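You operate a simulated robot arm through the tools that you are given. There is no shell and no other tool. Be economical: measure what you need, move in short steps, check, and stop when the job is done.

You are at the controls of a simulated two-armed robot. One attempt, no reset.

TASK
On the top of the folding table, fold the beige cloth in half.

The check looks at the end state, three seconds after you hand in, the way a careful person would. Anything else that was tipped, shoved, dropped, spilled or broken makes it a failure. Flat cloth is picked up by pressing the open fingertips on it (5 to 10 N) and closing them slowly along it; thin cloth reads only 2 to 8 mm in the jaws.

THE ROBOT
Two 7-joint arms with two-finger parallel grippers on one trunk, on a base that drives. Base frame: it is fixed to the floor where the robot stands at the start and does not move with it; the origin is under the middle of the robot, x ahead of it, y to its left, z up; the surface under the hand at the start is at about z = 740. Units: mm, rad, N and s.
The left shoulder is at the start at [50, 161, 1023], the right one opposite. With the tool pointing down near the work surface each hand reaches from about 240 to 680 mm from the robot's upright axis, wherever it stands, measured 20 degrees to its own side. Places, roughly: top of the folding table [500, -400, 700]. Payload 3.43 kg a hand.
The tool frame of a hand sits at the grasp point between the pads (the TCP): z along the fingers, y along the line on which they close. The tips reach 30 mm beyond it. The gripper opens to 94 mm. The fingers are 28 mm wide and 10 mm thick; the gripper's body (50 by 96 mm) begins 55 mm behind the TCP.
Orientation is that of the tool frame in the base frame, as a unit quaternion [w, x, y, z]. With the fingers straight down and closing along the base's y, the tool's x points along the base's -x, its y along +y and its z along -z.

THE INTERFACE
- The arms move only by the tool arm_command. It takes "left_targets", "right_targets" or both (then of equal length, played together; a hand with none holds still); each is a list of rows, each an object (a shift or turn left out is 0, a gripper value left out holds the last) with "dr": the turn, a rotation vector about the tool's x, y, z in units of 60 degrees (1.0 is 60 degrees), a list of three; "dp": the shift along the tool's x, y, z in units of 250 mm (1.0 is 250 mm), a list of three; "gripper": the gripper command, from -1 (shut) to 1 (fully open), values between in proportion. In form: [{"dr": [wx, wy, wz], "dp": [dx, dy, dz], "gripper": gripper}, ...]. A call has 1 to 10 rows; each row is the pose to reach, as a shift and turn from the pose commanded when the call began, along the tool's axes at that moment. A call with a number of a shift or a turn outside -1 to 1 is refused whole. A row lasts 0.2 s, in which the tool goes at most 50 mm and 0.15 rad; a call with a longer step from one row to the next is refused whole, and so is a gripper value outside its range. A pose out of reach is approached as far as the arm can. The call stops where the force on the tool passes 40 N (or 10 N more than at its start, if that is more) or the arm is blocked; 0.2 s more then pass. Each finger travels about 45 mm/s and halts on what it meets, pressing with about 29 N; the grip force reading is that of the motor and also rises with nothing between the fingers. The clock runs only during rows and for 0.2 s after the last one: add rows that repeat a pose to give the fingers time. It gives the time, the measured TCP pose, the force on the tool (base axes), the opening and the grip force at its end, in the units of the frame above (readings bear some noise), with the torque about the TCP (base axes, N m) and any sound that the robot's microphone picked up, and new pictures: "show" is both (left out), scene, wrist or none (wrist: the cameras of the hands that moved).
- Cameras (640 x 400 px; columns grow to the right, rows downward): "scene" is now at [125, -6.8, 1138.6]; the picture's right is [-0.09, -1.00, 0.00], its down [-0.64, 0.05, -0.77] and it looks along [0.76, -0.07, -0.64] (base axes); focal length 253 px, centre (320, 200). "left" rides on the left gripper at [76, -14, -103] in its tool frame; the picture's right is [0.18, 0.98, 0.00], its down [-0.75, 0.14, -0.64] and it looks along [-0.63, 0.12, 0.77] (tool axes); focal length 243 px, centre (320, 200). "right" rides on the right gripper at [76, 14, -102] in its tool frame; the picture's right is [-0.18, 0.98, 0.00], its down [-0.75, -0.14, -0.64] and it looks along [-0.63, -0.12, 0.77] (tool axes); focal length 243 px, centre (320, 200). There is no depth. A picture from a camera that has moved, and an enlarged one, comes with that camera's place and axes in the base frame and with its lens.
- raise_lower(by): slides the trunk up (or, below 0, down) by that many mm; the arms and the scene camera ride with it, the base frame stays. It gives what a move gives, with no picture.
- drive_base(legs): drives the robot by 1 to 6 legs, each [ahead, left, turn to the left] in mm, mm and rad, along the robot's own axes; the way and the turn of a leg run together, so that a leg with both is an arc; at most 1500 mm and 3.142 rad a leg. The arms and the cameras ride along, it lands a little off, and it stops where it bumps. It gives what a move gives, and a new picture of the scene camera.
- pan_tilt(pan, tilt): turns the head with the scene camera to pan (to the left, within 1.396 rad either way) and tilt (down, from -0.506 to 1.204), counted from straight ahead of the robot. It gives what a move gives, and a new picture of the scene camera.
- inspect(camera, box): a new picture of the part [left, top, right, bottom] of that camera's present view, enlarged. It takes no simulated time.
- close_job(): hands the job in; it is judged then, once.

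Work in short steps. Places have to be worked out from the pictures, the camera data and where the tool is seen: move nearer, look again, correct. Check each grasp and each placing, and mend what went wrong. You have 120 turns and 260 pictures in all, those below and enlarged ones among them. Open the grippers and draw the arms clear of the work before you hand the job in, unless the task says otherwise; then end with one line.

The tools are called after "Call:" as name(argument=value, ...) on one line, values as JSON. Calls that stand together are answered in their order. arm_command: Moves the arms, as the interface text tells. Its arguments: {"type":"object","properties":{"left_targets":{"type":"array","items":{"type":"object","properties":{"dr":{"type":"array","items":{"type":"number"}},"dp":{"type":"array","items":{"type":"number"}},"gripper":{"type":"number"}}}},"right_targets":{"type":"array","items":{"type":"object","properties":{"dr":{"type":"array","items":{"type":"number"}},"dp":{"type":"array","items":{"type":"number"}},"gripper":{"type":"number"}}}},"show":{"type":"string","enum":["both","scene","wrist","none"]}},"required":[]} The other tools are called the same way: raise_lower (by) slides the trunk up or down; drive_base (legs) drives the base; pan_tilt (pan, tilt) turns the head that bears the scene camera; inspect (camera, box) takes an enlarged picture of a part of a camera's view; close_job () hands the job in.

At the start:

```text
time: 0.0
left_tcp_pos: [449.2, 151.3, 973.6]
left_tool_rot: [0.0, -0.001, 1.0, 0.0]
left_force: [-0.3, 0.4, -0.4]
left_ft_torque: [0.01, 0.02, -0.02]
left_gripper_width: 93.7
left_grasp_force: 0.1
right_tcp_pos: [454.6, -223.0, 981.7]
right_tool_rot: [0.0, 0.001, 1.0, -0.001]
right_force: [-0.5, -0.4, -0.7]
right_ft_torque: [-0.02, 0.03, 0.01]
right_gripper_width: 94.0
right_grasp_force: 0.0
trunk travel left (down, up): [-50.0, 217.0]
robot x, y, heading: [1.0, -2.1, -0.001]
head pan, tilt: [-0.086, 0.696]
```

scene: 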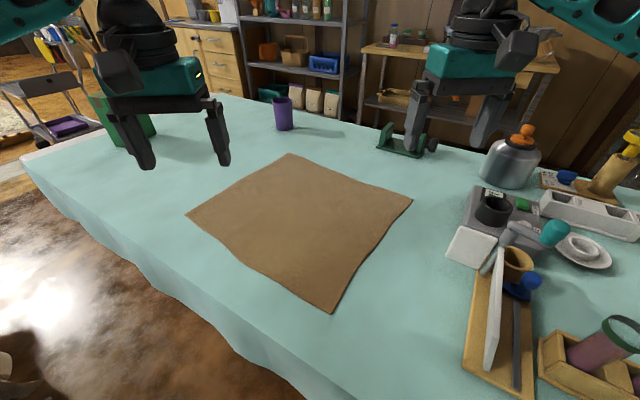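
right: 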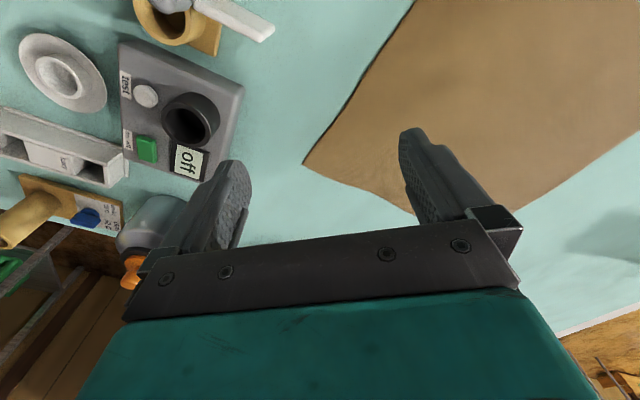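
left: 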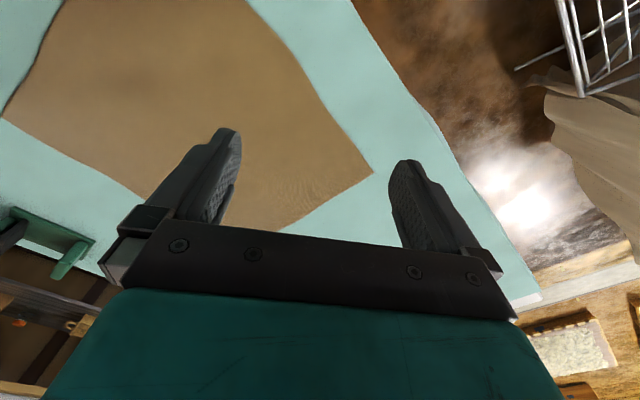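

I put the cloth at about 400×350 mm, with its corners near (839,28), (578,-277), (315,-44) and (576,261). The table edge runs parallel to the near-left side of the cloth. I'd like to face the cloth squarely, so I'll first check the floor on the left and near the base.

Call:
pan_tilt(pan=0.9, tilt=0.9)

Call:
pan_tilt(pan=0.0, tilt=1.2)

Call:
pan_tilt(pan=-0.9, tilt=0.7)

```text
time: 1.3
left_tcp_pos: [448.9, 153.0, 973.5]
left_tool_rot: [0.0, -0.001, 1.0, 0.0]
left_force: [-0.5, 0.2, 0.3]
left_ft_torque: [0.01, 0.0, -0.02]
left_gripper_width: 94.0
left_grasp_force: 0.2
right_tcp_pos: [454.7, -221.9, 982.0]
right_tool_rot: [-0.001, 0.001, 1.0, 0.0]
right_force: [0.0, -0.2, -0.4]
right_ft_torque: [0.04, -0.01, -0.05]
right_gripper_width: 94.0
right_grasp_force: 0.0
trunk travel left (down, up): [-50.0, 217.0]
robot x, y, heading: [1.9, -0.8, -0.001]
head pan, tilt: [0.901, 0.901]
camera scene: at [87.1, 59.6, 1122.1], right [0.78, -0.62, 0.0], down [-0.49, -0.61, -0.62], along [0.39, 0.49, -0.78], focal length 253 px, centre (320, 200)
```

scene: 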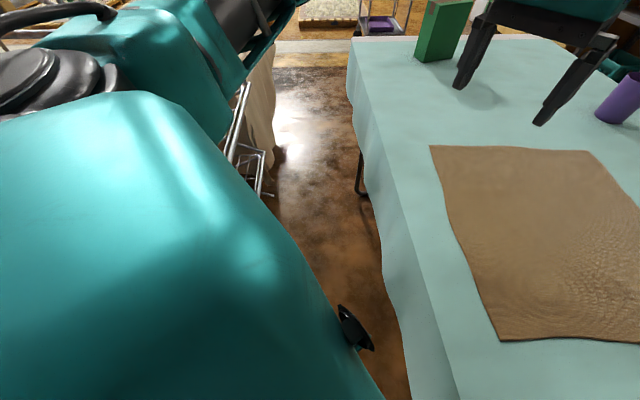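

```text
time: 2.5
left_tcp_pos: [448.3, 152.5, 972.8]
left_tool_rot: [0.0, -0.001, 1.0, 0.0]
left_force: [0.2, -0.1, 0.3]
left_ft_torque: [-0.01, 0.0, -0.01]
left_gripper_width: 94.2
left_grasp_force: 0.0
right_tcp_pos: [455.7, -224.0, 982.9]
right_tool_rot: [0.0, 0.002, 1.0, 0.0]
right_force: [0.1, 0.6, -0.5]
right_ft_torque: [0.01, 0.01, -0.01]
right_gripper_width: 94.3
right_grasp_force: 0.0
trunk travel left (down, up): [-50.0, 217.0]
robot x, y, heading: [-2.2, -1.3, 0.001]
head pan, tilt: [0.0, 1.201]
camera scene: at [96.1, 0.5, 1102.3], right [0.0, -1.0, 0.0], down [-0.93, 0.0, -0.36], along [0.36, 0.0, -0.93], focal length 253 px, centre (320, 200)
```

scene: 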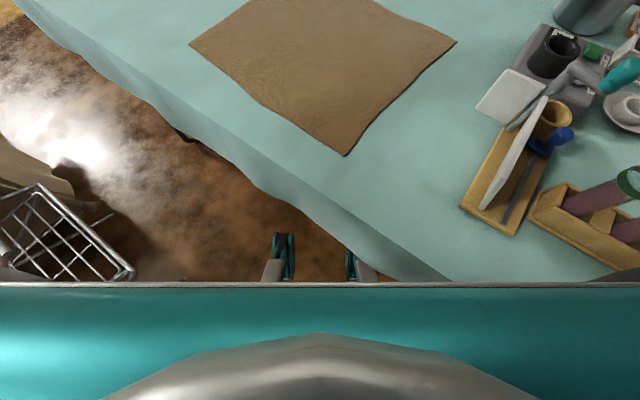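

```text
time: 3.7
left_tcp_pos: [448.9, 151.4, 972.3]
left_tool_rot: [0.0, 0.0, 1.0, 0.0]
left_force: [-0.2, 0.0, -0.1]
left_ft_torque: [0.01, 0.01, -0.01]
left_gripper_width: 94.1
left_grasp_force: 0.1
right_tcp_pos: [455.9, -223.7, 981.5]
right_tool_rot: [0.0, 0.001, 1.0, 0.0]
right_force: [-0.7, 0.8, -0.3]
right_ft_torque: [-0.01, -0.04, 0.01]
right_gripper_width: 94.2
right_grasp_force: 0.1
trunk travel left (down, up): [-50.0, 217.0]
robot x, y, heading: [-1.3, 2.0, 0.0]
head pan, tilt: [-0.901, 0.7]
camera scene: at [93.0, -66.0, 1138.2], right [-0.78, -0.62, 0.0], down [-0.4, 0.5, -0.76], along [0.48, -0.6, -0.64], focal length 253 px, centre (320, 200)
```

scene: 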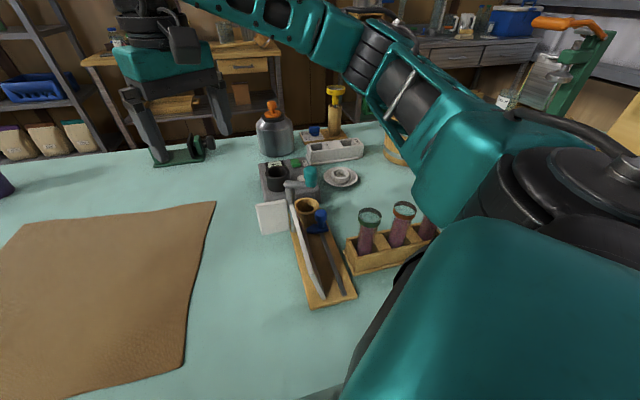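

A wire rack stands about 800 mm to the left, and the base feet are already under the table edge. I'll slide parallel to the table edge first, then turn to face it, and check the clearance in between.

Call:
drive_base(legs=[[215, 251, 0]])

Call:
pan_tilt(pan=0.0, tilt=1.2)

```text
time: 6.2
left_tcp_pos: [630.5, 369.8, 972.7]
left_tool_rot: [-0.001, -0.006, 1.0, 0.0]
left_force: [-0.5, 1.1, 0.3]
left_ft_torque: [0.0, 0.01, 0.04]
left_gripper_width: 94.3
left_grasp_force: 0.1
right_tcp_pos: [641.5, -7.3, 982.4]
right_tool_rot: [0.0, -0.005, 1.0, 0.0]
right_force: [0.6, 0.3, -0.7]
right_ft_torque: [0.0, -0.01, 0.0]
right_gripper_width: 94.1
right_grasp_force: 0.1
trunk travel left (down, up): [-50.0, 217.0]
robot x, y, heading: [183.9, 214.5, 0.008]
head pan, tilt: [-0.901, 0.7]
stopped in leg 1: the robot was blocked; the commanded pose is now the measured one
camera scene: at [278.3, 146.5, 1138.3], right [-0.78, -0.63, 0.0], down [-0.41, 0.5, -0.77], along [0.48, -0.59, -0.64], focal length 253 px, centre (320, 200)
```

scene: 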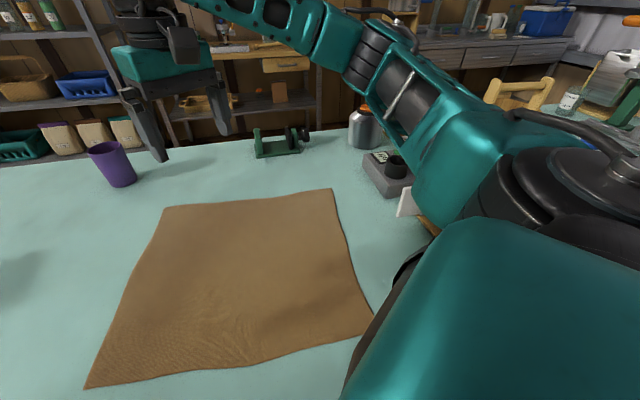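

```text
time: 7.4
left_tcp_pos: [631.6, 369.3, 972.7]
left_tool_rot: [-0.001, -0.006, 1.0, -0.001]
left_force: [0.0, 0.7, 0.3]
left_ft_torque: [0.03, 0.0, 0.01]
left_gripper_width: 93.9
left_grasp_force: 0.0
right_tcp_pos: [642.2, -6.7, 982.4]
right_tool_rot: [0.0, -0.005, 1.0, 0.0]
right_force: [0.1, 0.6, 0.6]
right_ft_torque: [0.02, 0.0, -0.01]
right_gripper_width: 94.0
right_grasp_force: 0.1
trunk travel left (down, up): [-50.0, 217.0]
robot x, y, heading: [180.3, 212.0, 0.011]
head pan, tilt: [0.0, 1.201]
camera scene: at [280.7, 212.9, 1102.3], right [0.01, -1.0, 0.0], down [-0.93, -0.01, -0.36], along [0.36, 0.0, -0.93], focal length 253 px, centre (320, 200)
```

scene: 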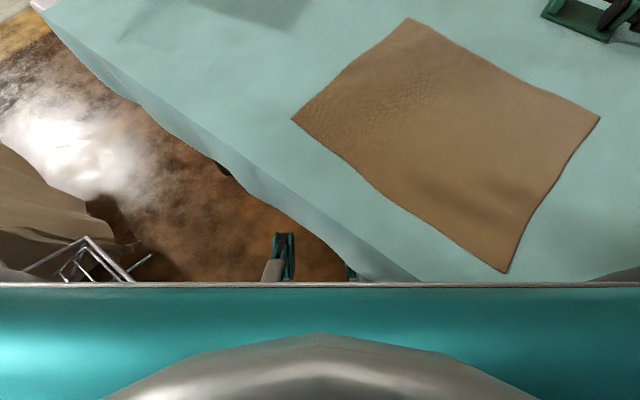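

I was blocked after about 280 mm, but the cloth hasn't moved, and it still measures at the same place. I'll back off slightly and turn to face the table.

Call:
drive_base(legs=[[-30, -8, 0], [0, 0, -0.4]])

```text
time: 9.4
left_tcp_pos: [628.1, 172.5, 973.1]
left_tool_rot: [0.0, 0.193, 0.981, 0.001]
left_force: [0.5, -0.3, 0.0]
left_ft_torque: [0.03, -0.01, 0.0]
left_gripper_width: 94.3
left_grasp_force: 0.0
right_tcp_pos: [490.4, -176.6, 981.5]
right_tool_rot: [0.0, 0.195, 0.981, 0.0]
right_force: [0.0, -0.3, -0.1]
right_ft_torque: [0.04, 0.0, -0.01]
right_gripper_width: 93.8
right_grasp_force: 0.1
trunk travel left (down, up): [-50.0, 217.0]
robot x, y, heading: [157.6, 199.2, -0.389]
head pan, tilt: [0.0, 1.201]
camera scene: at [243.3, 166.8, 1102.3], right [-0.38, -0.92, 0.0], down [-0.86, 0.36, -0.36], along [0.33, -0.14, -0.93], focal length 253 px, centre (320, 200)
```

scene: 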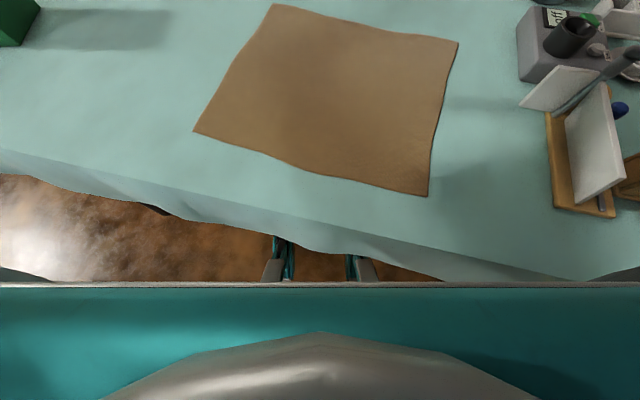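

The turn worked. I'll turn the rest of the way and then look.

Call:
drive_base(legs=[[0, 0, -0.32]])

```text
time: 10.8
left_tcp_pos: [593.5, 25.9, 972.8]
left_tool_rot: [-0.001, 0.347, 0.938, 0.0]
left_force: [0.3, 0.1, -0.6]
left_ft_torque: [0.02, 0.01, 0.02]
left_gripper_width: 94.0
left_grasp_force: 0.0
right_tcp_pos: [353.9, -262.7, 981.8]
right_tool_rot: [0.001, 0.349, 0.937, -0.001]
right_force: [-0.1, 0.1, 0.4]
right_ft_torque: [0.0, -0.03, 0.0]
right_gripper_width: 94.0
right_grasp_force: 0.1
trunk travel left (down, up): [-50.0, 217.0]
robot x, y, heading: [154.7, 201.9, -0.712]
head pan, tilt: [0.0, 1.201]
camera scene: at [227.2, 140.9, 1102.3], right [-0.65, -0.76, 0.0], down [-0.71, 0.61, -0.36], along [0.27, -0.24, -0.93], focal length 253 px, centre (320, 200)
```

scene: 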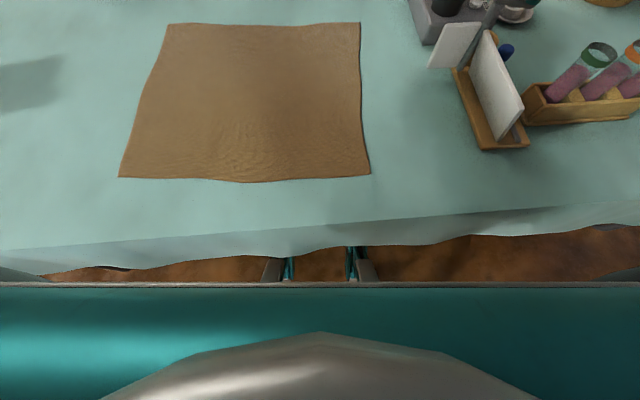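

Now I'm square to the cloth. In the robot frame it spans x' 278–634 and y' -83–320. I'll shift left about 110 mm to centre it.

Call:
drive_base(legs=[[0, 110, 0]])

```text
time: 11.7
left_tcp_pos: [603.0, 35.6, 972.7]
left_tool_rot: [-0.001, 0.346, 0.938, 0.0]
left_force: [-0.1, -0.2, -0.1]
left_ft_torque: [-0.01, -0.01, -0.01]
left_gripper_width: 94.2
left_grasp_force: 0.0
right_tcp_pos: [364.6, -254.8, 981.8]
right_tool_rot: [0.0, 0.347, 0.938, 0.001]
right_force: [-0.6, 0.5, 0.4]
right_ft_torque: [-0.02, 0.0, 0.01]
right_gripper_width: 94.1
right_grasp_force: 0.0
trunk travel left (down, up): [-50.0, 217.0]
robot x, y, heading: [161.8, 212.9, -0.709]
head pan, tilt: [0.0, 1.201]
stopped in leg 1: the robot was blocked; the commanded pose is now the measured one
camera scene: at [235.8, 149.1, 1102.3], right [-0.65, -0.76, 0.0], down [-0.71, 0.61, -0.36], along [0.28, -0.24, -0.93], focal length 253 px, centre (320, 200)
```

scene: 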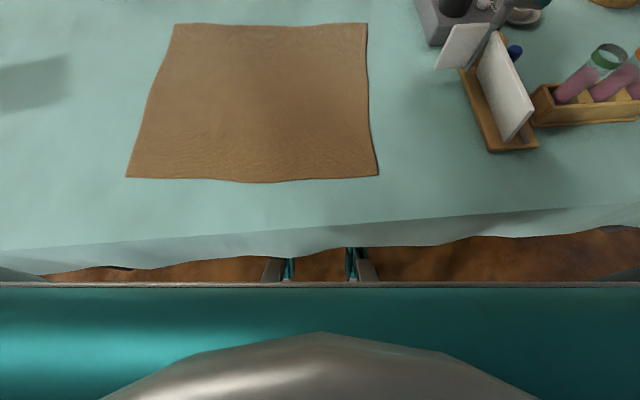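

Blocked again to the left, after about 13 mm. I'll look left to see what is there.

Call:
pan_tilt(pan=1.39, tilt=0.9)

Call:
pan_tilt(pan=0.7, tilt=1.1)

```text
time: 13.3
left_tcp_pos: [604.4, 36.4, 972.1]
left_tool_rot: [-0.002, 0.344, 0.939, 0.001]
left_force: [0.3, -0.4, -0.7]
left_ft_torque: [0.0, -0.01, 0.05]
left_gripper_width: 93.7
left_grasp_force: 0.1
right_tcp_pos: [364.1, -254.2, 982.9]
right_tool_rot: [-0.001, 0.346, 0.938, 0.0]
right_force: [-0.3, 0.2, 0.2]
right_ft_torque: [0.01, 0.01, -0.01]
right_gripper_width: 94.0
right_grasp_force: 0.1
trunk travel left (down, up): [-50.0, 217.0]
robot x, y, heading: [161.1, 213.7, -0.704]
head pan, tilt: [1.389, 0.901]
camera scene: at [252.1, 233.0, 1122.1], right [0.63, -0.78, 0.0], down [-0.61, -0.49, -0.62], along [0.48, 0.39, -0.78], focal length 253 px, centre (320, 200)
```

scene: 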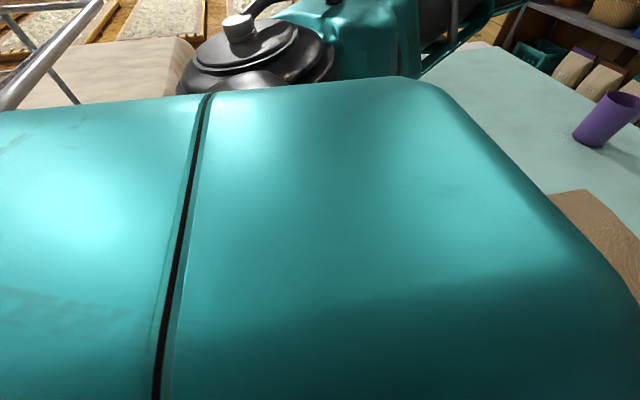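

```text
time: 14.3
left_tcp_pos: [603.1, 36.5, 974.0]
left_tool_rot: [-0.001, 0.345, 0.938, 0.001]
left_force: [-0.3, 0.3, 0.9]
left_ft_torque: [-0.02, -0.01, -0.03]
left_gripper_width: 93.8
left_grasp_force: 0.0
right_tcp_pos: [364.8, -255.2, 982.3]
right_tool_rot: [0.001, 0.346, 0.938, 0.0]
right_force: [0.4, 0.1, 0.2]
right_ft_torque: [0.01, 0.0, -0.01]
right_gripper_width: 93.9
right_grasp_force: 0.1
trunk travel left (down, up): [-50.0, 217.0]
robot x, y, heading: [161.6, 212.2, -0.707]
head pan, tilt: [0.7, 1.1]
camera scene: at [256.6, 185.1, 1108.3], right [-0.01, -1.0, 0.0], down [-0.89, 0.01, -0.45], along [0.45, 0.0, -0.89], focal length 253 px, centre (320, 200)
```

scene: 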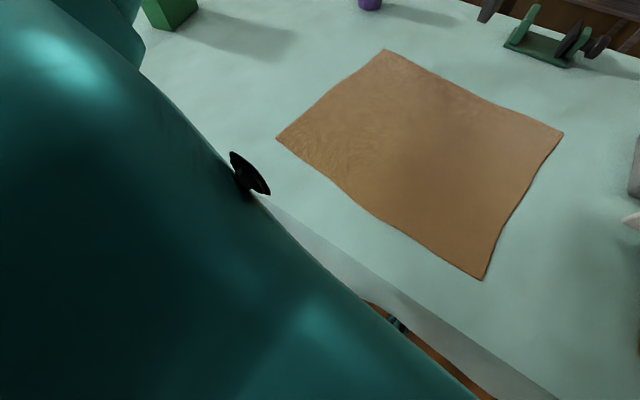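

A rack sits at the back left, so I'll stay put and not push further that way. I'll send both hands above the far corners at z 850, which also tests the reach.

Call:
pan_tilt(pan=0.0, tilt=0.9)

Call:
arm_command(left_targets=[{"dp": [-0.11, 0.075, 0.08], "gripper": 0.2}, {"dp": [-0.22, 0.15, 0.16]}, {"dp": [-0.33, 0.225, 0.24]}, {"dp": [-0.44, 0.3, 0.32]}, {"dp": [-0.55, 0.375, 0.4]}, {"dp": [-0.668, 0.448, 0.492]}, {"dp": [-0.668, 0.448, 0.492]}], right_targets=[{"dp": [-0.107, 0.11, 0.088], "gripper": 0.2}, {"dp": [-0.214, 0.22, 0.176]}, {"dp": [-0.32, 0.328, 0.264]}, {"dp": [-0.427, 0.437, 0.352]}, {"dp": [-0.534, 0.547, 0.44]}, {"dp": [-0.64, 0.656, 0.528]}, {"dp": [-0.64, 0.656, 0.528]}])

```text
time: 15.4
left_tcp_pos: [603.7, 36.0, 972.9]
left_tool_rot: [-0.001, 0.345, 0.939, 0.0]
left_force: [0.4, -0.9, -0.2]
left_ft_torque: [0.02, -0.01, 0.03]
left_gripper_width: 93.8
left_grasp_force: 0.0
right_tcp_pos: [364.3, -254.2, 983.1]
right_tool_rot: [-0.001, 0.346, 0.938, 0.0]
right_force: [0.8, 0.5, 0.5]
right_ft_torque: [0.0, -0.03, -0.04]
right_gripper_width: 93.9
right_grasp_force: 0.1
trunk travel left (down, up): [-50.0, 217.0]
robot x, y, heading: [166.2, 210.8, -0.714]
head pan, tilt: [0.0, 0.901]
camera scene: at [250.8, 136.5, 1122.1], right [-0.65, -0.76, 0.0], down [-0.6, 0.51, -0.62], along [0.47, -0.4, -0.78], focal length 253 px, centre (320, 200)
```

scene: 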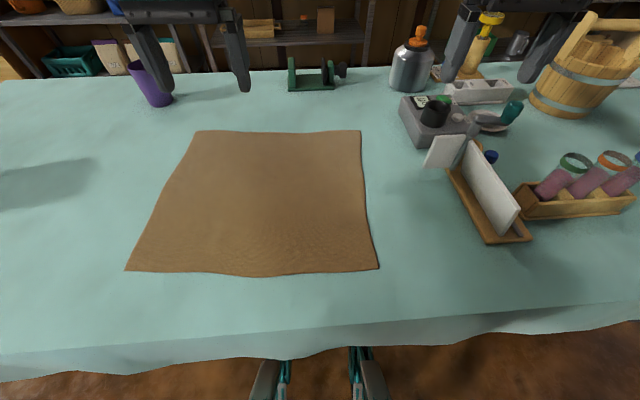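

```text
time: 17.0
left_tcp_pos: [804.5, 12.5, 849.2]
left_tool_rot: [-0.001, 0.346, 0.938, 0.0]
left_force: [-0.3, 0.2, 0.2]
left_ft_torque: [-0.01, -0.03, 0.03]
left_gripper_width: 56.5
left_grasp_force: 0.0
right_tcp_pos: [592.6, -232.9, 850.0]
right_tool_rot: [0.001, 0.345, 0.939, 0.0]
right_force: [0.1, -0.7, 0.2]
right_ft_torque: [0.0, 0.03, -0.03]
right_gripper_width: 56.5
right_grasp_force: 0.1
trunk travel left (down, up): [-50.0, 217.0]
robot x, y, heading: [162.2, 210.9, -0.706]
head pan, tilt: [0.0, 0.901]
camera scene: at [250.9, 136.4, 1122.1], right [-0.65, -0.76, 0.0], down [-0.6, 0.51, -0.62], along [0.47, -0.4, -0.78], focal length 253 px, centre (320, 200)
camera right: at [544.3, -172.8, 952.5], right [0.78, 0.63, 0.0], down [0.48, -0.6, 0.64], along [0.4, -0.5, -0.77], focal length 243 px, centre (320, 200)
camera left: at [737.4, 51.4, 952.3], right [0.5, 0.87, 0.0], down [0.67, -0.38, 0.64], along [0.56, -0.32, -0.77], focal length 243 px, centre (320, 200)
```

scene: 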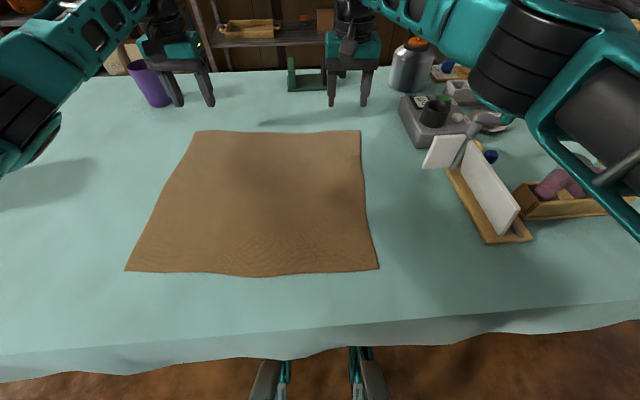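
right: 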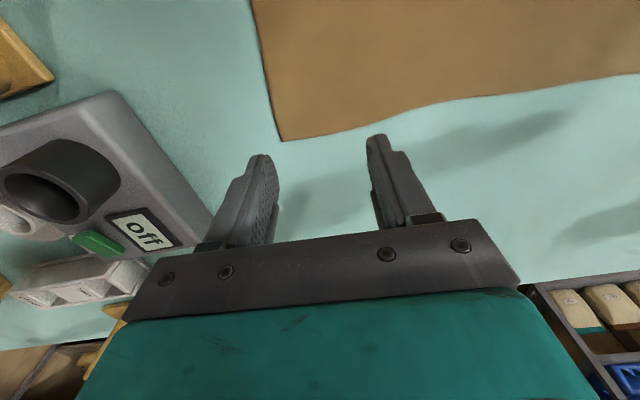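
left: 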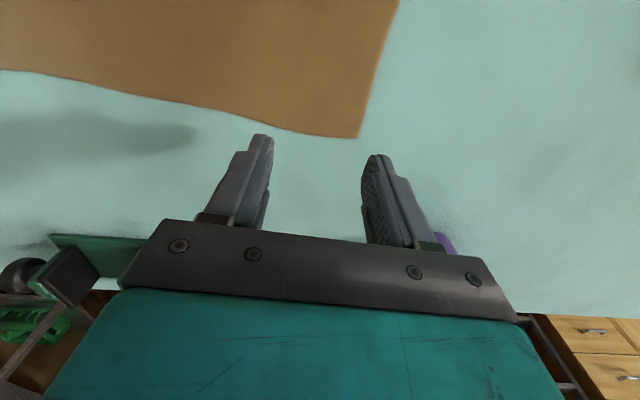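

Both hands reached. From the wrist cameras, the far corners are at (x' 635, y' 306) and (636, -97), and my tips are about 19 mm inside the far edge. I'll lower the hands with a small inward shift.

Call:
arm_command(left_targets=[{"dp": [0.01, -0.015, 0.13]}, {"dp": [0.02, -0.03, 0.25]}, {"dp": [0.02, -0.03, 0.25]}], right_targets=[{"dp": [0.01, 0.015, 0.13]}, {"dp": [0.02, 0.025, 0.25]}, {"dp": [0.02, 0.025, 0.25]}], show="wrist")

```text
time: 17.8
left_tcp_pos: [793.1, 10.5, 788.2]
left_tool_rot: [0.001, 0.346, 0.938, -0.001]
left_force: [0.4, 0.3, -0.2]
left_ft_torque: [-0.02, 0.02, 0.02]
left_gripper_width: 56.3
left_grasp_force: 0.2
right_tcp_pos: [593.2, -225.0, 787.1]
right_tool_rot: [-0.001, 0.346, 0.938, 0.001]
right_force: [0.1, -0.3, -0.9]
right_ft_torque: [0.02, -0.02, 0.0]
right_gripper_width: 56.6
right_grasp_force: 0.0
trunk travel left (down, up): [-50.0, 217.0]
robot x, y, heading: [162.7, 208.5, -0.711]
head pan, tilt: [0.0, 0.901]
camera right: at [544.1, -165.0, 889.7], right [0.78, 0.63, 0.0], down [0.48, -0.6, 0.64], along [0.4, -0.5, -0.77], focal length 243 px, centre (320, 200)
camera left: at [727.9, 48.7, 890.5], right [0.5, 0.87, 0.0], down [0.67, -0.38, 0.64], along [0.56, -0.32, -0.77], focal length 243 px, centre (320, 200)
```

right: 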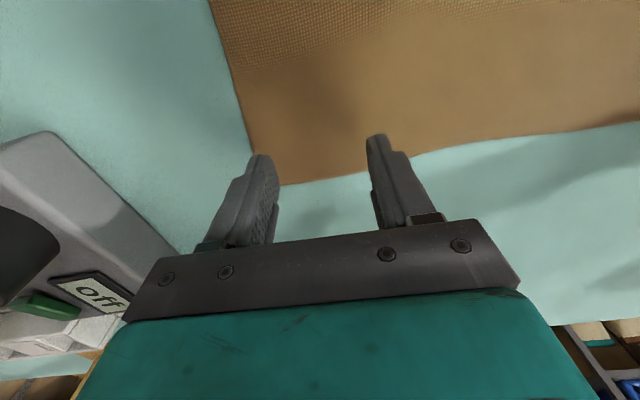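
left: 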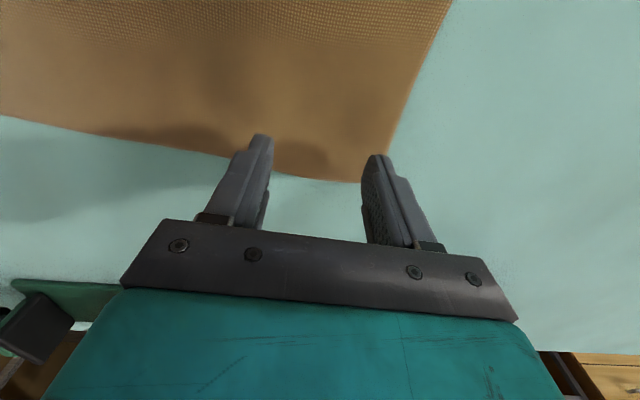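

The tips are about 17 mm above the cloth and just inside the edges. I'll descend slowly towards contact.

Call:
arm_command(left_targets=[{"dp": [0, 0, 0.024]}, {"dp": [0, 0, 0.048]}, {"dp": [0, 0, 0.06]}], right_targets=[{"dp": [0, 0, 0.024]}, {"dp": [0, 0, 0.048]}, {"dp": [0, 0, 0.06]}], show="wrist")

```text
time: 18.6
left_tcp_pos: [793.6, 10.1, 771.8]
left_tool_rot: [0.0, 0.345, 0.938, -0.001]
left_force: [0.9, 0.9, -0.4]
left_ft_torque: [-0.03, -0.02, 0.0]
left_gripper_width: 56.4
left_grasp_force: 0.0
right_tcp_pos: [593.7, -225.4, 772.6]
right_tool_rot: [-0.001, 0.346, 0.938, 0.0]
right_force: [-0.1, 0.3, -1.1]
right_ft_torque: [-0.01, 0.03, -0.02]
right_gripper_width: 56.5
right_grasp_force: 0.0
trunk travel left (down, up): [-50.0, 217.0]
robot x, y, heading: [167.3, 213.0, -0.709]
head pan, tilt: [0.0, 0.901]
camera right: at [544.2, -165.3, 875.1], right [0.78, 0.63, 0.0], down [0.48, -0.6, 0.64], along [0.4, -0.5, -0.77], focal length 243 px, centre (320, 200)
camera left: at [728.0, 48.6, 875.7], right [0.5, 0.87, 0.0], down [0.67, -0.38, 0.64], along [0.56, -0.32, -0.77], focal length 243 px, centre (320, 200)
```

right: 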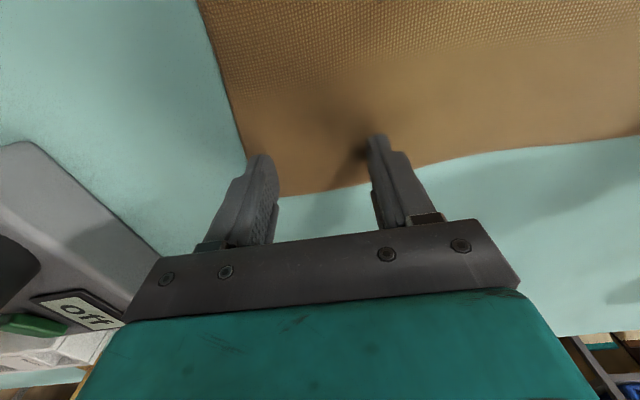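
left: 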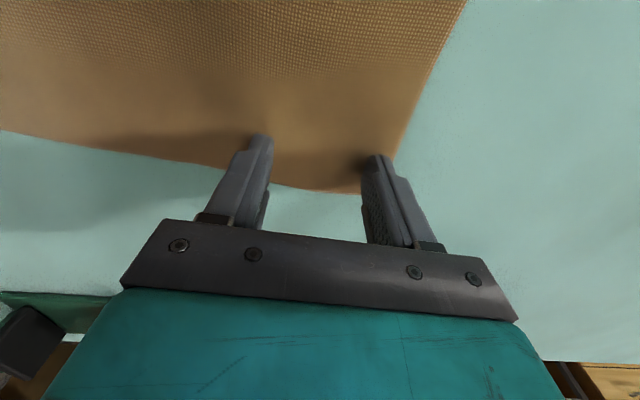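

Almost touching. I'll move both hands a little further inward and go down 4 mm.

Call:
arm_command(left_targets=[{"dp": [0, -0.028, 0]}, {"dp": [0, -0.028, 0.008]}, {"dp": [0, -0.028, 0.016]}], right_targets=[{"dp": [0, 0.035, 0]}, {"dp": [0, 0.035, 0.008]}, {"dp": [0, 0.035, 0.016]}], show="none")

```text
time: 19.4
left_tcp_pos: [790.0, 5.4, 771.1]
left_tool_rot: [0.002, 0.345, 0.939, -0.001]
left_force: [0.1, 1.7, 9.6]
left_ft_torque: [0.09, -0.12, 0.01]
left_gripper_width: 56.4
left_grasp_force: 0.2
right_tcp_pos: [596.8, -218.9, 770.4]
right_tool_rot: [0.003, 0.346, 0.938, -0.001]
right_force: [-0.8, -0.2, 11.9]
right_ft_torque: [-0.2, 0.2, -0.08]
right_gripper_width: 56.4
right_grasp_force: 0.7
trunk travel left (down, up): [-50.0, 217.0]
robot x, y, heading: [163.1, 214.3, -0.705]
head pan, tilt: [0.0, 0.901]
```

Contact at about 10 N on both hands, which is right for gripping. I'll close slowly.

Call:
arm_command(left_targets=[{"gripper": 0.08}, {"gripper": -0.04}, {"gripper": -0.16}, {"gripper": -0.28}, {"gripper": -0.4}, {"gripper": -0.52}, {"gripper": -0.64}, {"gripper": -0.76}, {"gripper": -0.88}, {"gripper": -1}], right_targets=[{"gripper": 0.08}, {"gripper": -0.04}, {"gripper": -0.16}, {"gripper": -0.28}, {"gripper": -0.4}, {"gripper": -0.52}, {"gripper": -0.64}, {"gripper": -0.76}, {"gripper": -0.88}, {"gripper": -1}])

```text
time: 21.6
left_tcp_pos: [787.0, 4.2, 772.0]
left_tool_rot: [0.001, 0.346, 0.938, -0.001]
left_force: [-5.6, -3.3, 16.5]
left_ft_torque: [-0.07, 0.01, 0.03]
left_gripper_width: 2.1
left_grasp_force: 29.1
right_tcp_pos: [596.1, -217.6, 770.9]
right_tool_rot: [0.003, 0.347, 0.938, 0.0]
right_force: [0.2, -2.2, 17.6]
right_ft_torque: [-0.14, 0.13, -0.06]
right_gripper_width: 2.5
right_grasp_force: 28.2
trunk travel left (down, up): [-50.0, 217.0]
robot x, y, heading: [168.1, 210.4, -0.709]
head pan, tilt: [0.0, 0.901]
camera scene: at [247.9, 137.6, 1122.6], right [-0.65, -0.76, 0.0], down [-0.59, 0.51, -0.62], along [0.47, -0.41, -0.78], focal length 253 px, centre (320, 200)
camera right: at [548.2, -157.7, 873.7], right [0.78, 0.63, 0.0], down [0.48, -0.6, 0.65], along [0.41, -0.5, -0.76], focal length 243 px, centre (320, 200)
camera left: at [720.8, 43.0, 874.3], right [0.5, 0.87, 0.0], down [0.66, -0.38, 0.64], along [0.56, -0.32, -0.77], focal length 243 px, centre (320, 200)
```

scene: 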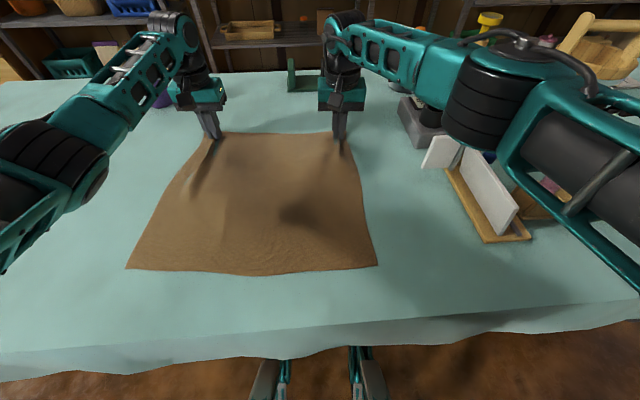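
right: 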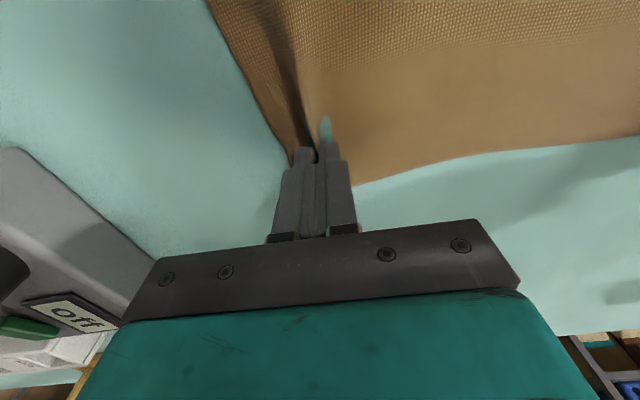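
left: 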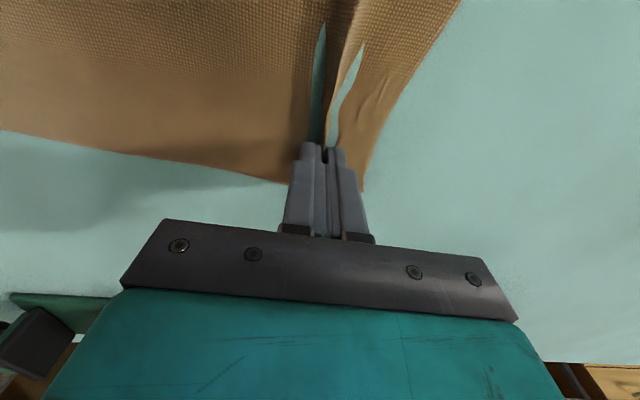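

Widths are 2.1 and 2.5 mm, so cloth looks pinched. I'll lift 40 mm to check both grasps.

Call:
arm_command(left_targets=[{"dp": [0.03, 0, -0.05]}, {"dp": [0.06, 0, -0.11]}, {"dp": [0.09, 0, -0.17]}, {"dp": [0.09, 0, -0.17]}], right_targets=[{"dp": [0.03, 0, -0.05]}, {"dp": [0.06, 0, -0.11]}, {"dp": [0.09, 0, -0.17]}, {"dp": [0.09, 0, -0.17]}])

```text
time: 22.6
left_tcp_pos: [773.6, 20.8, 812.4]
left_tool_rot: [-0.001, 0.344, 0.939, 0.001]
left_force: [-2.5, -2.7, 0.3]
left_ft_torque: [-0.07, 0.07, 0.02]
left_gripper_width: 2.4
left_grasp_force: 29.4
right_tcp_pos: [581.6, -202.7, 810.8]
right_tool_rot: [0.001, 0.346, 0.938, 0.001]
right_force: [2.1, 3.2, -0.8]
right_ft_torque: [0.11, -0.08, -0.05]
right_gripper_width: 2.2
right_grasp_force: 29.1
trunk travel left (down, up): [-50.0, 217.0]
robot x, y, heading: [165.7, 212.1, -0.708]
head pan, tilt: [0.0, 0.901]
camera scene: at [250.8, 136.5, 1122.1], right [-0.65, -0.76, 0.0], down [-0.6, 0.51, -0.62], along [0.47, -0.4, -0.78], focal length 253 px, centre (320, 200)
camera right: at [532.8, -143.1, 913.3], right [0.78, 0.63, 0.0], down [0.48, -0.6, 0.64], along [0.4, -0.5, -0.77], focal length 243 px, centre (320, 200)
camera left: at [706.4, 58.3, 914.5], right [0.5, 0.87, 0.0], down [0.67, -0.38, 0.64], along [0.56, -0.32, -0.77], focal length 243 px, centre (320, 200)
```

scene: 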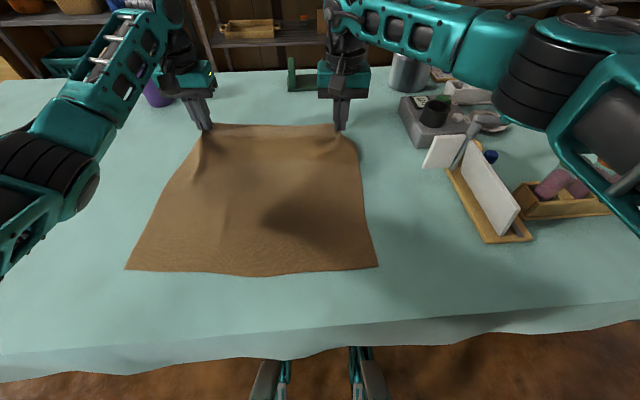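
right: 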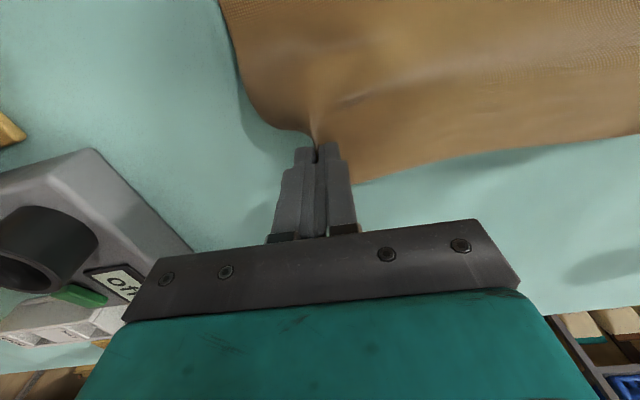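
left: 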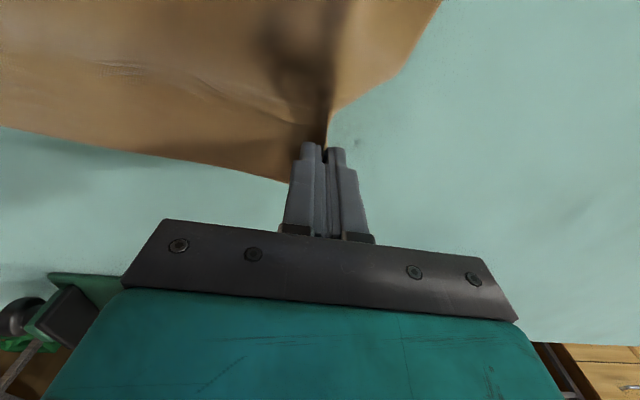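

Both grasps hold. If the fingers stay vertical, the gripped edge would land tucked under. So while carrying the edge back I'll tilt the fingers forward, about 57° about tool y, so the edge flips over. I'll do this mid-air first to test that the arms can reach it.

Call:
arm_command(left_targets=[{"dp": [0.06, -0.01, -0.05], "dr": [0, -0.12, 0]}, {"dp": [0.12, -0.015, -0.1], "dr": [0, -0.24, 0]}, {"dp": [0.18, -0.015, -0.15], "dr": [0, -0.36, 0]}, {"dp": [0.24, -0.015, -0.2], "dr": [0, -0.48, 0]}, {"dp": [0.3, -0.015, -0.25], "dr": [0, -0.6, 0]}, {"dp": [0.36, -0.015, -0.29], "dr": [0, -0.72, 0]}, {"dp": [0.42, -0.015, -0.32], "dr": [0, -0.84, 0]}, {"dp": [0.48, -0.015, -0.34], "dr": [0, -0.95, 0]}, {"dp": [0.48, -0.015, -0.34], "dr": [0, -0.95, 0]}], right_targets=[{"dp": [0.06, 0.01, -0.05], "dr": [0, -0.12, 0]}, {"dp": [0.12, 0.015, -0.1], "dr": [0, -0.24, 0]}, {"dp": [0.18, 0.015, -0.15], "dr": [0, -0.36, 0]}, {"dp": [0.24, 0.015, -0.2], "dr": [0, -0.48, 0]}, {"dp": [0.3, 0.015, -0.25], "dr": [0, -0.6, 0]}, {"dp": [0.36, 0.015, -0.29], "dr": [0, -0.72, 0]}, {"dp": [0.42, 0.015, -0.32], "dr": [0, -0.84, 0]}, {"dp": [0.48, 0.015, -0.34], "dr": [0, -0.95, 0]}, {"dp": [0.48, 0.015, -0.34], "dr": [0, -0.95, 0]}])

```text
time: 24.6
left_tcp_pos: [678.7, 94.6, 895.5]
left_tool_rot: [0.448, 0.303, 0.825, -0.165]
left_force: [-0.8, -0.4, 0.1]
left_ft_torque: [-0.01, -0.03, 0.0]
left_gripper_width: 2.4
left_grasp_force: 29.1
right_tcp_pos: [492.2, -122.6, 895.0]
right_tool_rot: [0.448, 0.305, 0.824, -0.165]
right_force: [-0.3, 0.9, -0.1]
right_ft_torque: [-0.04, -0.03, -0.04]
right_gripper_width: 2.1
right_grasp_force: 29.0
trunk travel left (down, up): [-50.0, 217.0]
robot x, y, heading: [161.5, 212.5, -0.71]
head pan, tilt: [0.0, 0.901]
camera scene: at [250.8, 136.5, 1122.1], right [-0.65, -0.76, 0.0], down [-0.6, 0.51, -0.62], along [0.47, -0.4, -0.78], focal length 253 px, centre (320, 200)
camera right: at [405.3, -29.3, 887.3], right [0.71, 0.68, 0.16], down [-0.19, -0.02, 0.98], along [0.67, -0.73, 0.11], focal length 243 px, centre (320, 200)
camera left: at [573.5, 165.9, 888.6], right [0.56, 0.81, -0.16], down [-0.01, 0.19, 0.98], along [0.83, -0.55, 0.11], focal length 243 px, centre (320, 200)
```

scene: 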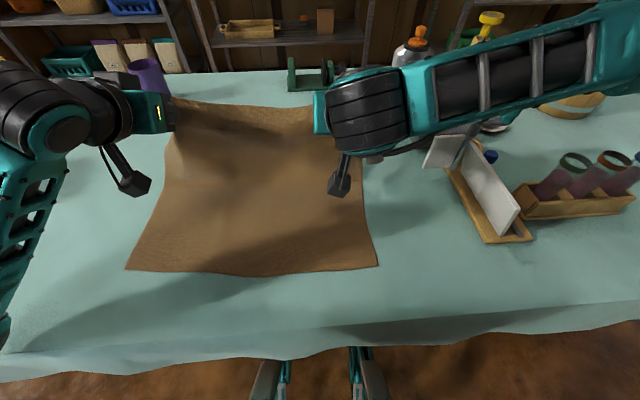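
right: 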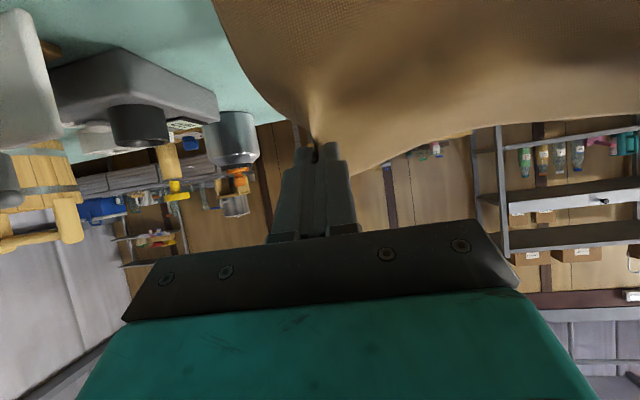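
left: 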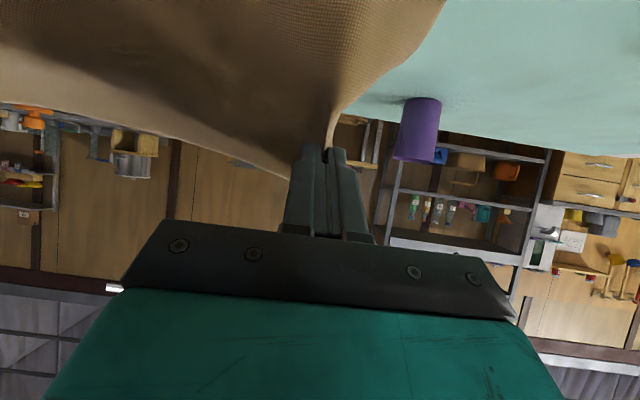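

The 57° tilt is fine and both corners are still held. I'll carry on back and down and tilt further to about 80°, checking that the arms can follow.

Call:
arm_command(left_targets=[{"dp": [0.085, 0, -0.05], "dr": [0, -0.1, 0]}, {"dp": [0.17, 0, -0.1], "dr": [0, -0.2, 0]}, {"dp": [0.26, 0, -0.15], "dr": [0, -0.3, 0]}, {"dp": [0.345, 0, -0.2], "dr": [0, -0.4, 0]}, {"dp": [0.345, 0, -0.2], "dr": [0, -0.4, 0]}], right_targets=[{"dp": [0.085, 0, -0.05], "dr": [0, -0.1, 0]}, {"dp": [0.17, 0, -0.1], "dr": [0, -0.2, 0]}, {"dp": [0.26, 0, -0.15], "dr": [0, -0.3, 0]}, {"dp": [0.345, 0, -0.2], "dr": [0, -0.4, 0]}, {"dp": [0.345, 0, -0.2], "dr": [0, -0.4, 0]}], show="scene")

```text
time: 25.8
left_tcp_pos: [623.5, 143.0, 835.5]
left_tool_rot: [0.61, 0.262, 0.713, -0.225]
left_force: [0.0, -0.2, -0.2]
left_ft_torque: [0.0, -0.01, -0.01]
left_gripper_width: 2.2
left_grasp_force: 28.6
left hand out of reach, approached as far as the arm can: row 2, 3, 4, 5
right_tcp_pos: [423.9, -66.9, 851.7]
right_tool_rot: [0.609, 0.264, 0.713, -0.227]
right_force: [-0.3, 0.9, 1.1]
right_ft_torque: [0.02, 0.03, -0.02]
right_gripper_width: 2.0
right_grasp_force: 28.9
trunk travel left (down, up): [-50.0, 217.0]
robot x, y, heading: [163.6, 212.2, -0.703]
head pan, tilt: [0.0, 0.901]
camera scene: at [250.7, 136.7, 1122.1], right [-0.65, -0.76, 0.0], down [-0.6, 0.51, -0.62], along [0.47, -0.4, -0.78], focal length 253 px, centre (320, 200)
```

scene: 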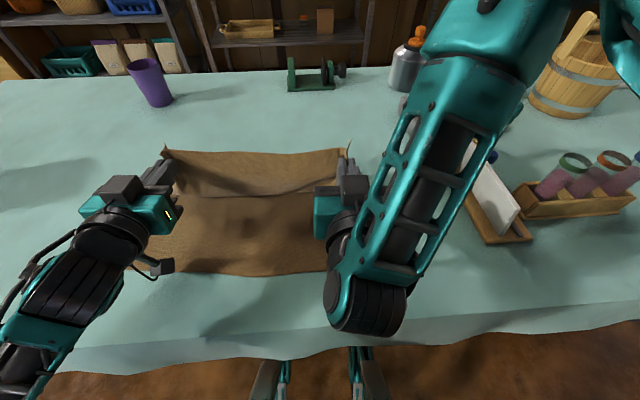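

The left arm ran out of reach at this tilt because it is too close to the body, but the fold is forming well. I'll shift the hands left 25 mm, then back the base along world -x, which I know is free, for more room.

Call:
arm_command(left_targets=[{"dp": [0, 0.05, 0]}, {"dp": [0, 0.1, 0]}], right_targets=[{"dp": [0, 0.05, 0]}, {"dp": [0, 0.1, 0]}], show="none")

Call:
drive_base(legs=[[-57, -49, 0]])

```text
time: 26.4
left_tcp_pos: [641.7, 162.6, 835.1]
left_tool_rot: [0.609, 0.262, 0.714, -0.224]
left_force: [-0.1, -0.5, -0.7]
left_ft_torque: [0.06, -0.03, -0.01]
left_gripper_width: 2.3
left_grasp_force: 29.0
right_tcp_pos: [441.2, -48.0, 852.5]
right_tool_rot: [0.609, 0.264, 0.713, -0.225]
right_force: [-0.1, 0.3, -0.1]
right_ft_torque: [-0.01, -0.02, -0.01]
right_gripper_width: 2.4
right_grasp_force: 29.1
trunk travel left (down, up): [-50.0, 217.0]
robot x, y, heading: [163.1, 212.9, -0.713]
head pan, tilt: [0.0, 0.901]
```

```text
time: 27.5
left_tcp_pos: [565.7, 161.4, 835.0]
left_tool_rot: [0.609, 0.263, 0.714, -0.224]
left_force: [-0.6, -0.1, -0.6]
left_ft_torque: [0.03, -0.03, 0.02]
left_gripper_width: 2.1
left_grasp_force: 28.8
right_tcp_pos: [366.4, -46.5, 851.5]
right_tool_rot: [0.609, 0.264, 0.713, -0.225]
right_force: [1.3, 0.1, -0.6]
right_ft_torque: [0.01, 0.0, -0.02]
right_gripper_width: 2.3
right_grasp_force: 29.4
trunk travel left (down, up): [-50.0, 217.0]
robot x, y, heading: [92.0, 212.0, -0.709]
head pan, tilt: [0.0, 0.901]
camera scene: at [176.0, 135.9, 1122.1], right [-0.65, -0.76, 0.0], down [-0.6, 0.51, -0.62], along [0.47, -0.4, -0.78], focal length 253 px, centre (320, 200)
```

scene: 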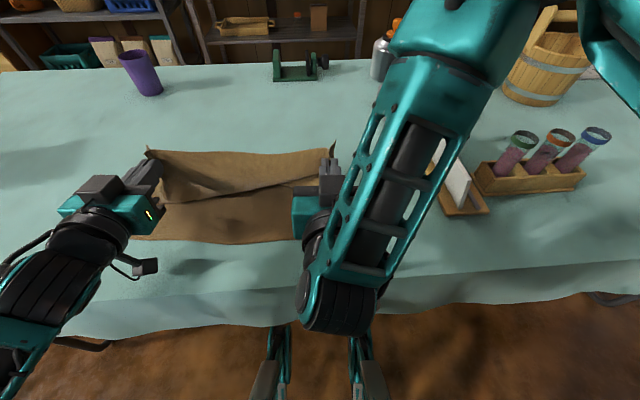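

The drive went cleanly. In table coordinates the left hand is at n=324, t=491 and the right at n=308, t=203; the targets are t=515 and 223. I'll shift +45 in t and repeat the back-off.

Call:
arm_command(left_targets=[{"dp": [0, 0.06, 0]}, {"dp": [0, 0.12, 0]}, {"dp": [0, 0.18, 0]}], right_targets=[{"dp": [0, 0.06, 0]}, {"dp": [0, 0.12, 0]}, {"dp": [0, 0.18, 0]}], show="none")

Call:
drive_base(legs=[[-50, -43, 0]])

Call:
arm_command(left_targets=[{"dp": [0, 0.05, 0]}, {"dp": [0, 0.1, 0]}, {"dp": [0, 0.1, 0]}], right_targets=[{"dp": [0, 0.05, 0]}, {"dp": [0, 0.1, 0]}, {"dp": [0, 0.1, 0]}])

```text
time: 28.3
left_tcp_pos: [594.4, 196.0, 835.9]
left_tool_rot: [0.609, 0.262, 0.715, -0.224]
left_force: [-0.1, -0.5, 0.5]
left_ft_torque: [0.0, -0.03, 0.02]
left_gripper_width: 2.1
left_grasp_force: 28.5
right_tcp_pos: [396.0, -14.6, 850.6]
right_tool_rot: [0.609, 0.264, 0.714, -0.225]
right_force: [0.0, -0.5, -0.6]
right_ft_torque: [-0.01, 0.02, 0.01]
right_gripper_width: 2.4
right_grasp_force: 29.5
trunk travel left (down, up): [-50.0, 217.0]
robot x, y, heading: [89.6, 209.7, -0.707]
head pan, tilt: [0.0, 0.901]
```

```text
time: 29.4
left_tcp_pos: [538.8, 190.1, 841.0]
left_tool_rot: [0.615, 0.271, 0.706, -0.224]
left_force: [0.2, -0.1, -0.1]
left_ft_torque: [0.04, 0.01, -0.01]
left_gripper_width: 2.4
left_grasp_force: 28.7
right_tcp_pos: [335.5, -15.2, 850.5]
right_tool_rot: [0.609, 0.265, 0.713, -0.226]
right_force: [0.4, -0.1, -0.6]
right_ft_torque: [0.02, -0.02, 0.02]
right_gripper_width: 2.2
right_grasp_force: 28.8
trunk travel left (down, up): [-50.0, 217.0]
robot x, y, heading: [30.6, 209.2, -0.714]
head pan, tilt: [0.0, 0.901]
stopped in leg 1: the robot was blocked; the commanded pose is now the measured one
camera scene: at [117.2, 134.5, 1122.0], right [-0.65, -0.76, 0.0], down [-0.59, 0.51, -0.62], along [0.47, -0.41, -0.78], focal length 253 px, centre (320, 200)
```

scene: 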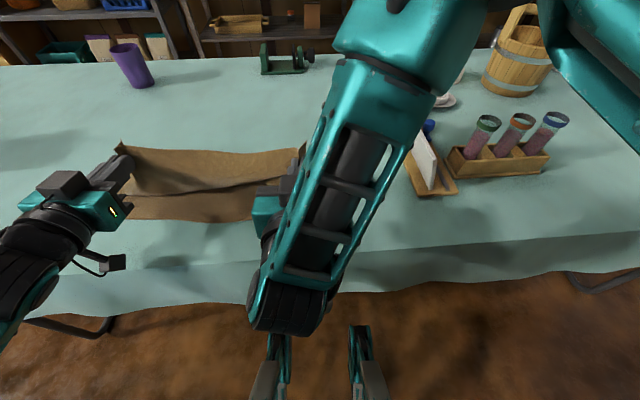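

```text
time: 30.2
left_tcp_pos: [553.9, 209.2, 842.0]
left_tool_rot: [0.614, 0.27, 0.707, -0.224]
left_force: [0.0, -1.0, -0.3]
left_ft_torque: [0.02, -0.02, 0.01]
left_gripper_width: 2.2
left_grasp_force: 28.9
right_tcp_pos: [353.3, 3.8, 851.2]
right_tool_rot: [0.608, 0.266, 0.713, -0.227]
right_force: [-0.2, 0.6, -0.1]
right_ft_torque: [0.0, 0.05, -0.03]
right_gripper_width: 2.2
right_grasp_force: 29.2
trunk travel left (down, up): [-50.0, 217.0]
robot x, y, heading: [30.6, 207.3, -0.706]
head pan, tilt: [0.0, 0.901]
camera scene: at [116.6, 135.4, 1122.2], right [-0.65, -0.76, 0.0], down [-0.59, 0.51, -0.62], along [0.47, -0.41, -0.78], focal length 253 px, centre (320, 200)
camera right: at [276.6, 89.0, 792.7], right [0.66, 0.73, 0.18], down [-0.48, 0.23, 0.84], along [0.57, -0.65, 0.5], focal length 243 px, centre (320, 200)
camera left: at [461.3, 274.1, 780.9], right [0.63, 0.76, -0.17], down [-0.31, 0.44, 0.84], along [0.71, -0.48, 0.51], focal length 243 px, centre (320, 200)
```

scene: 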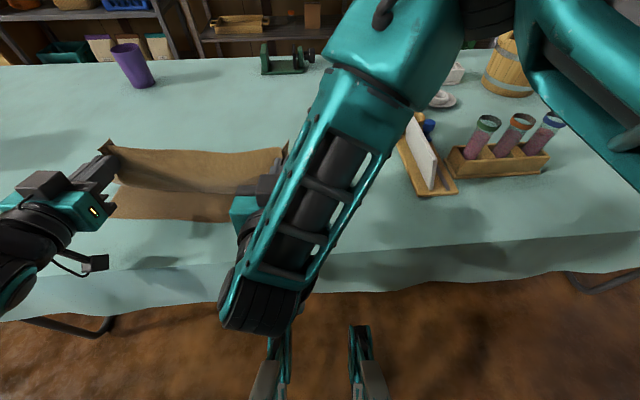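
right: 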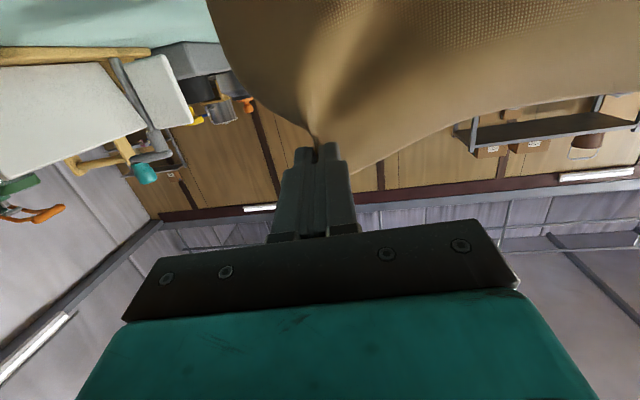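
left: 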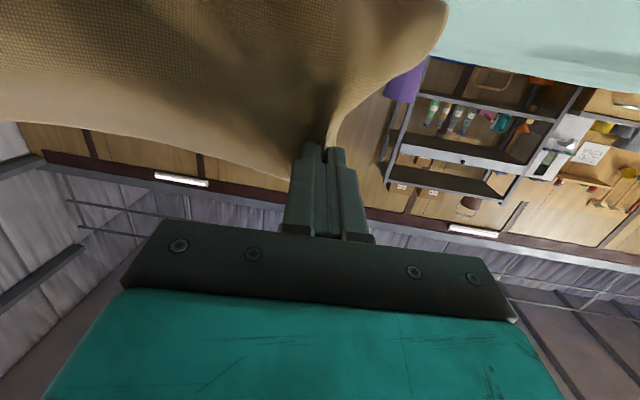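

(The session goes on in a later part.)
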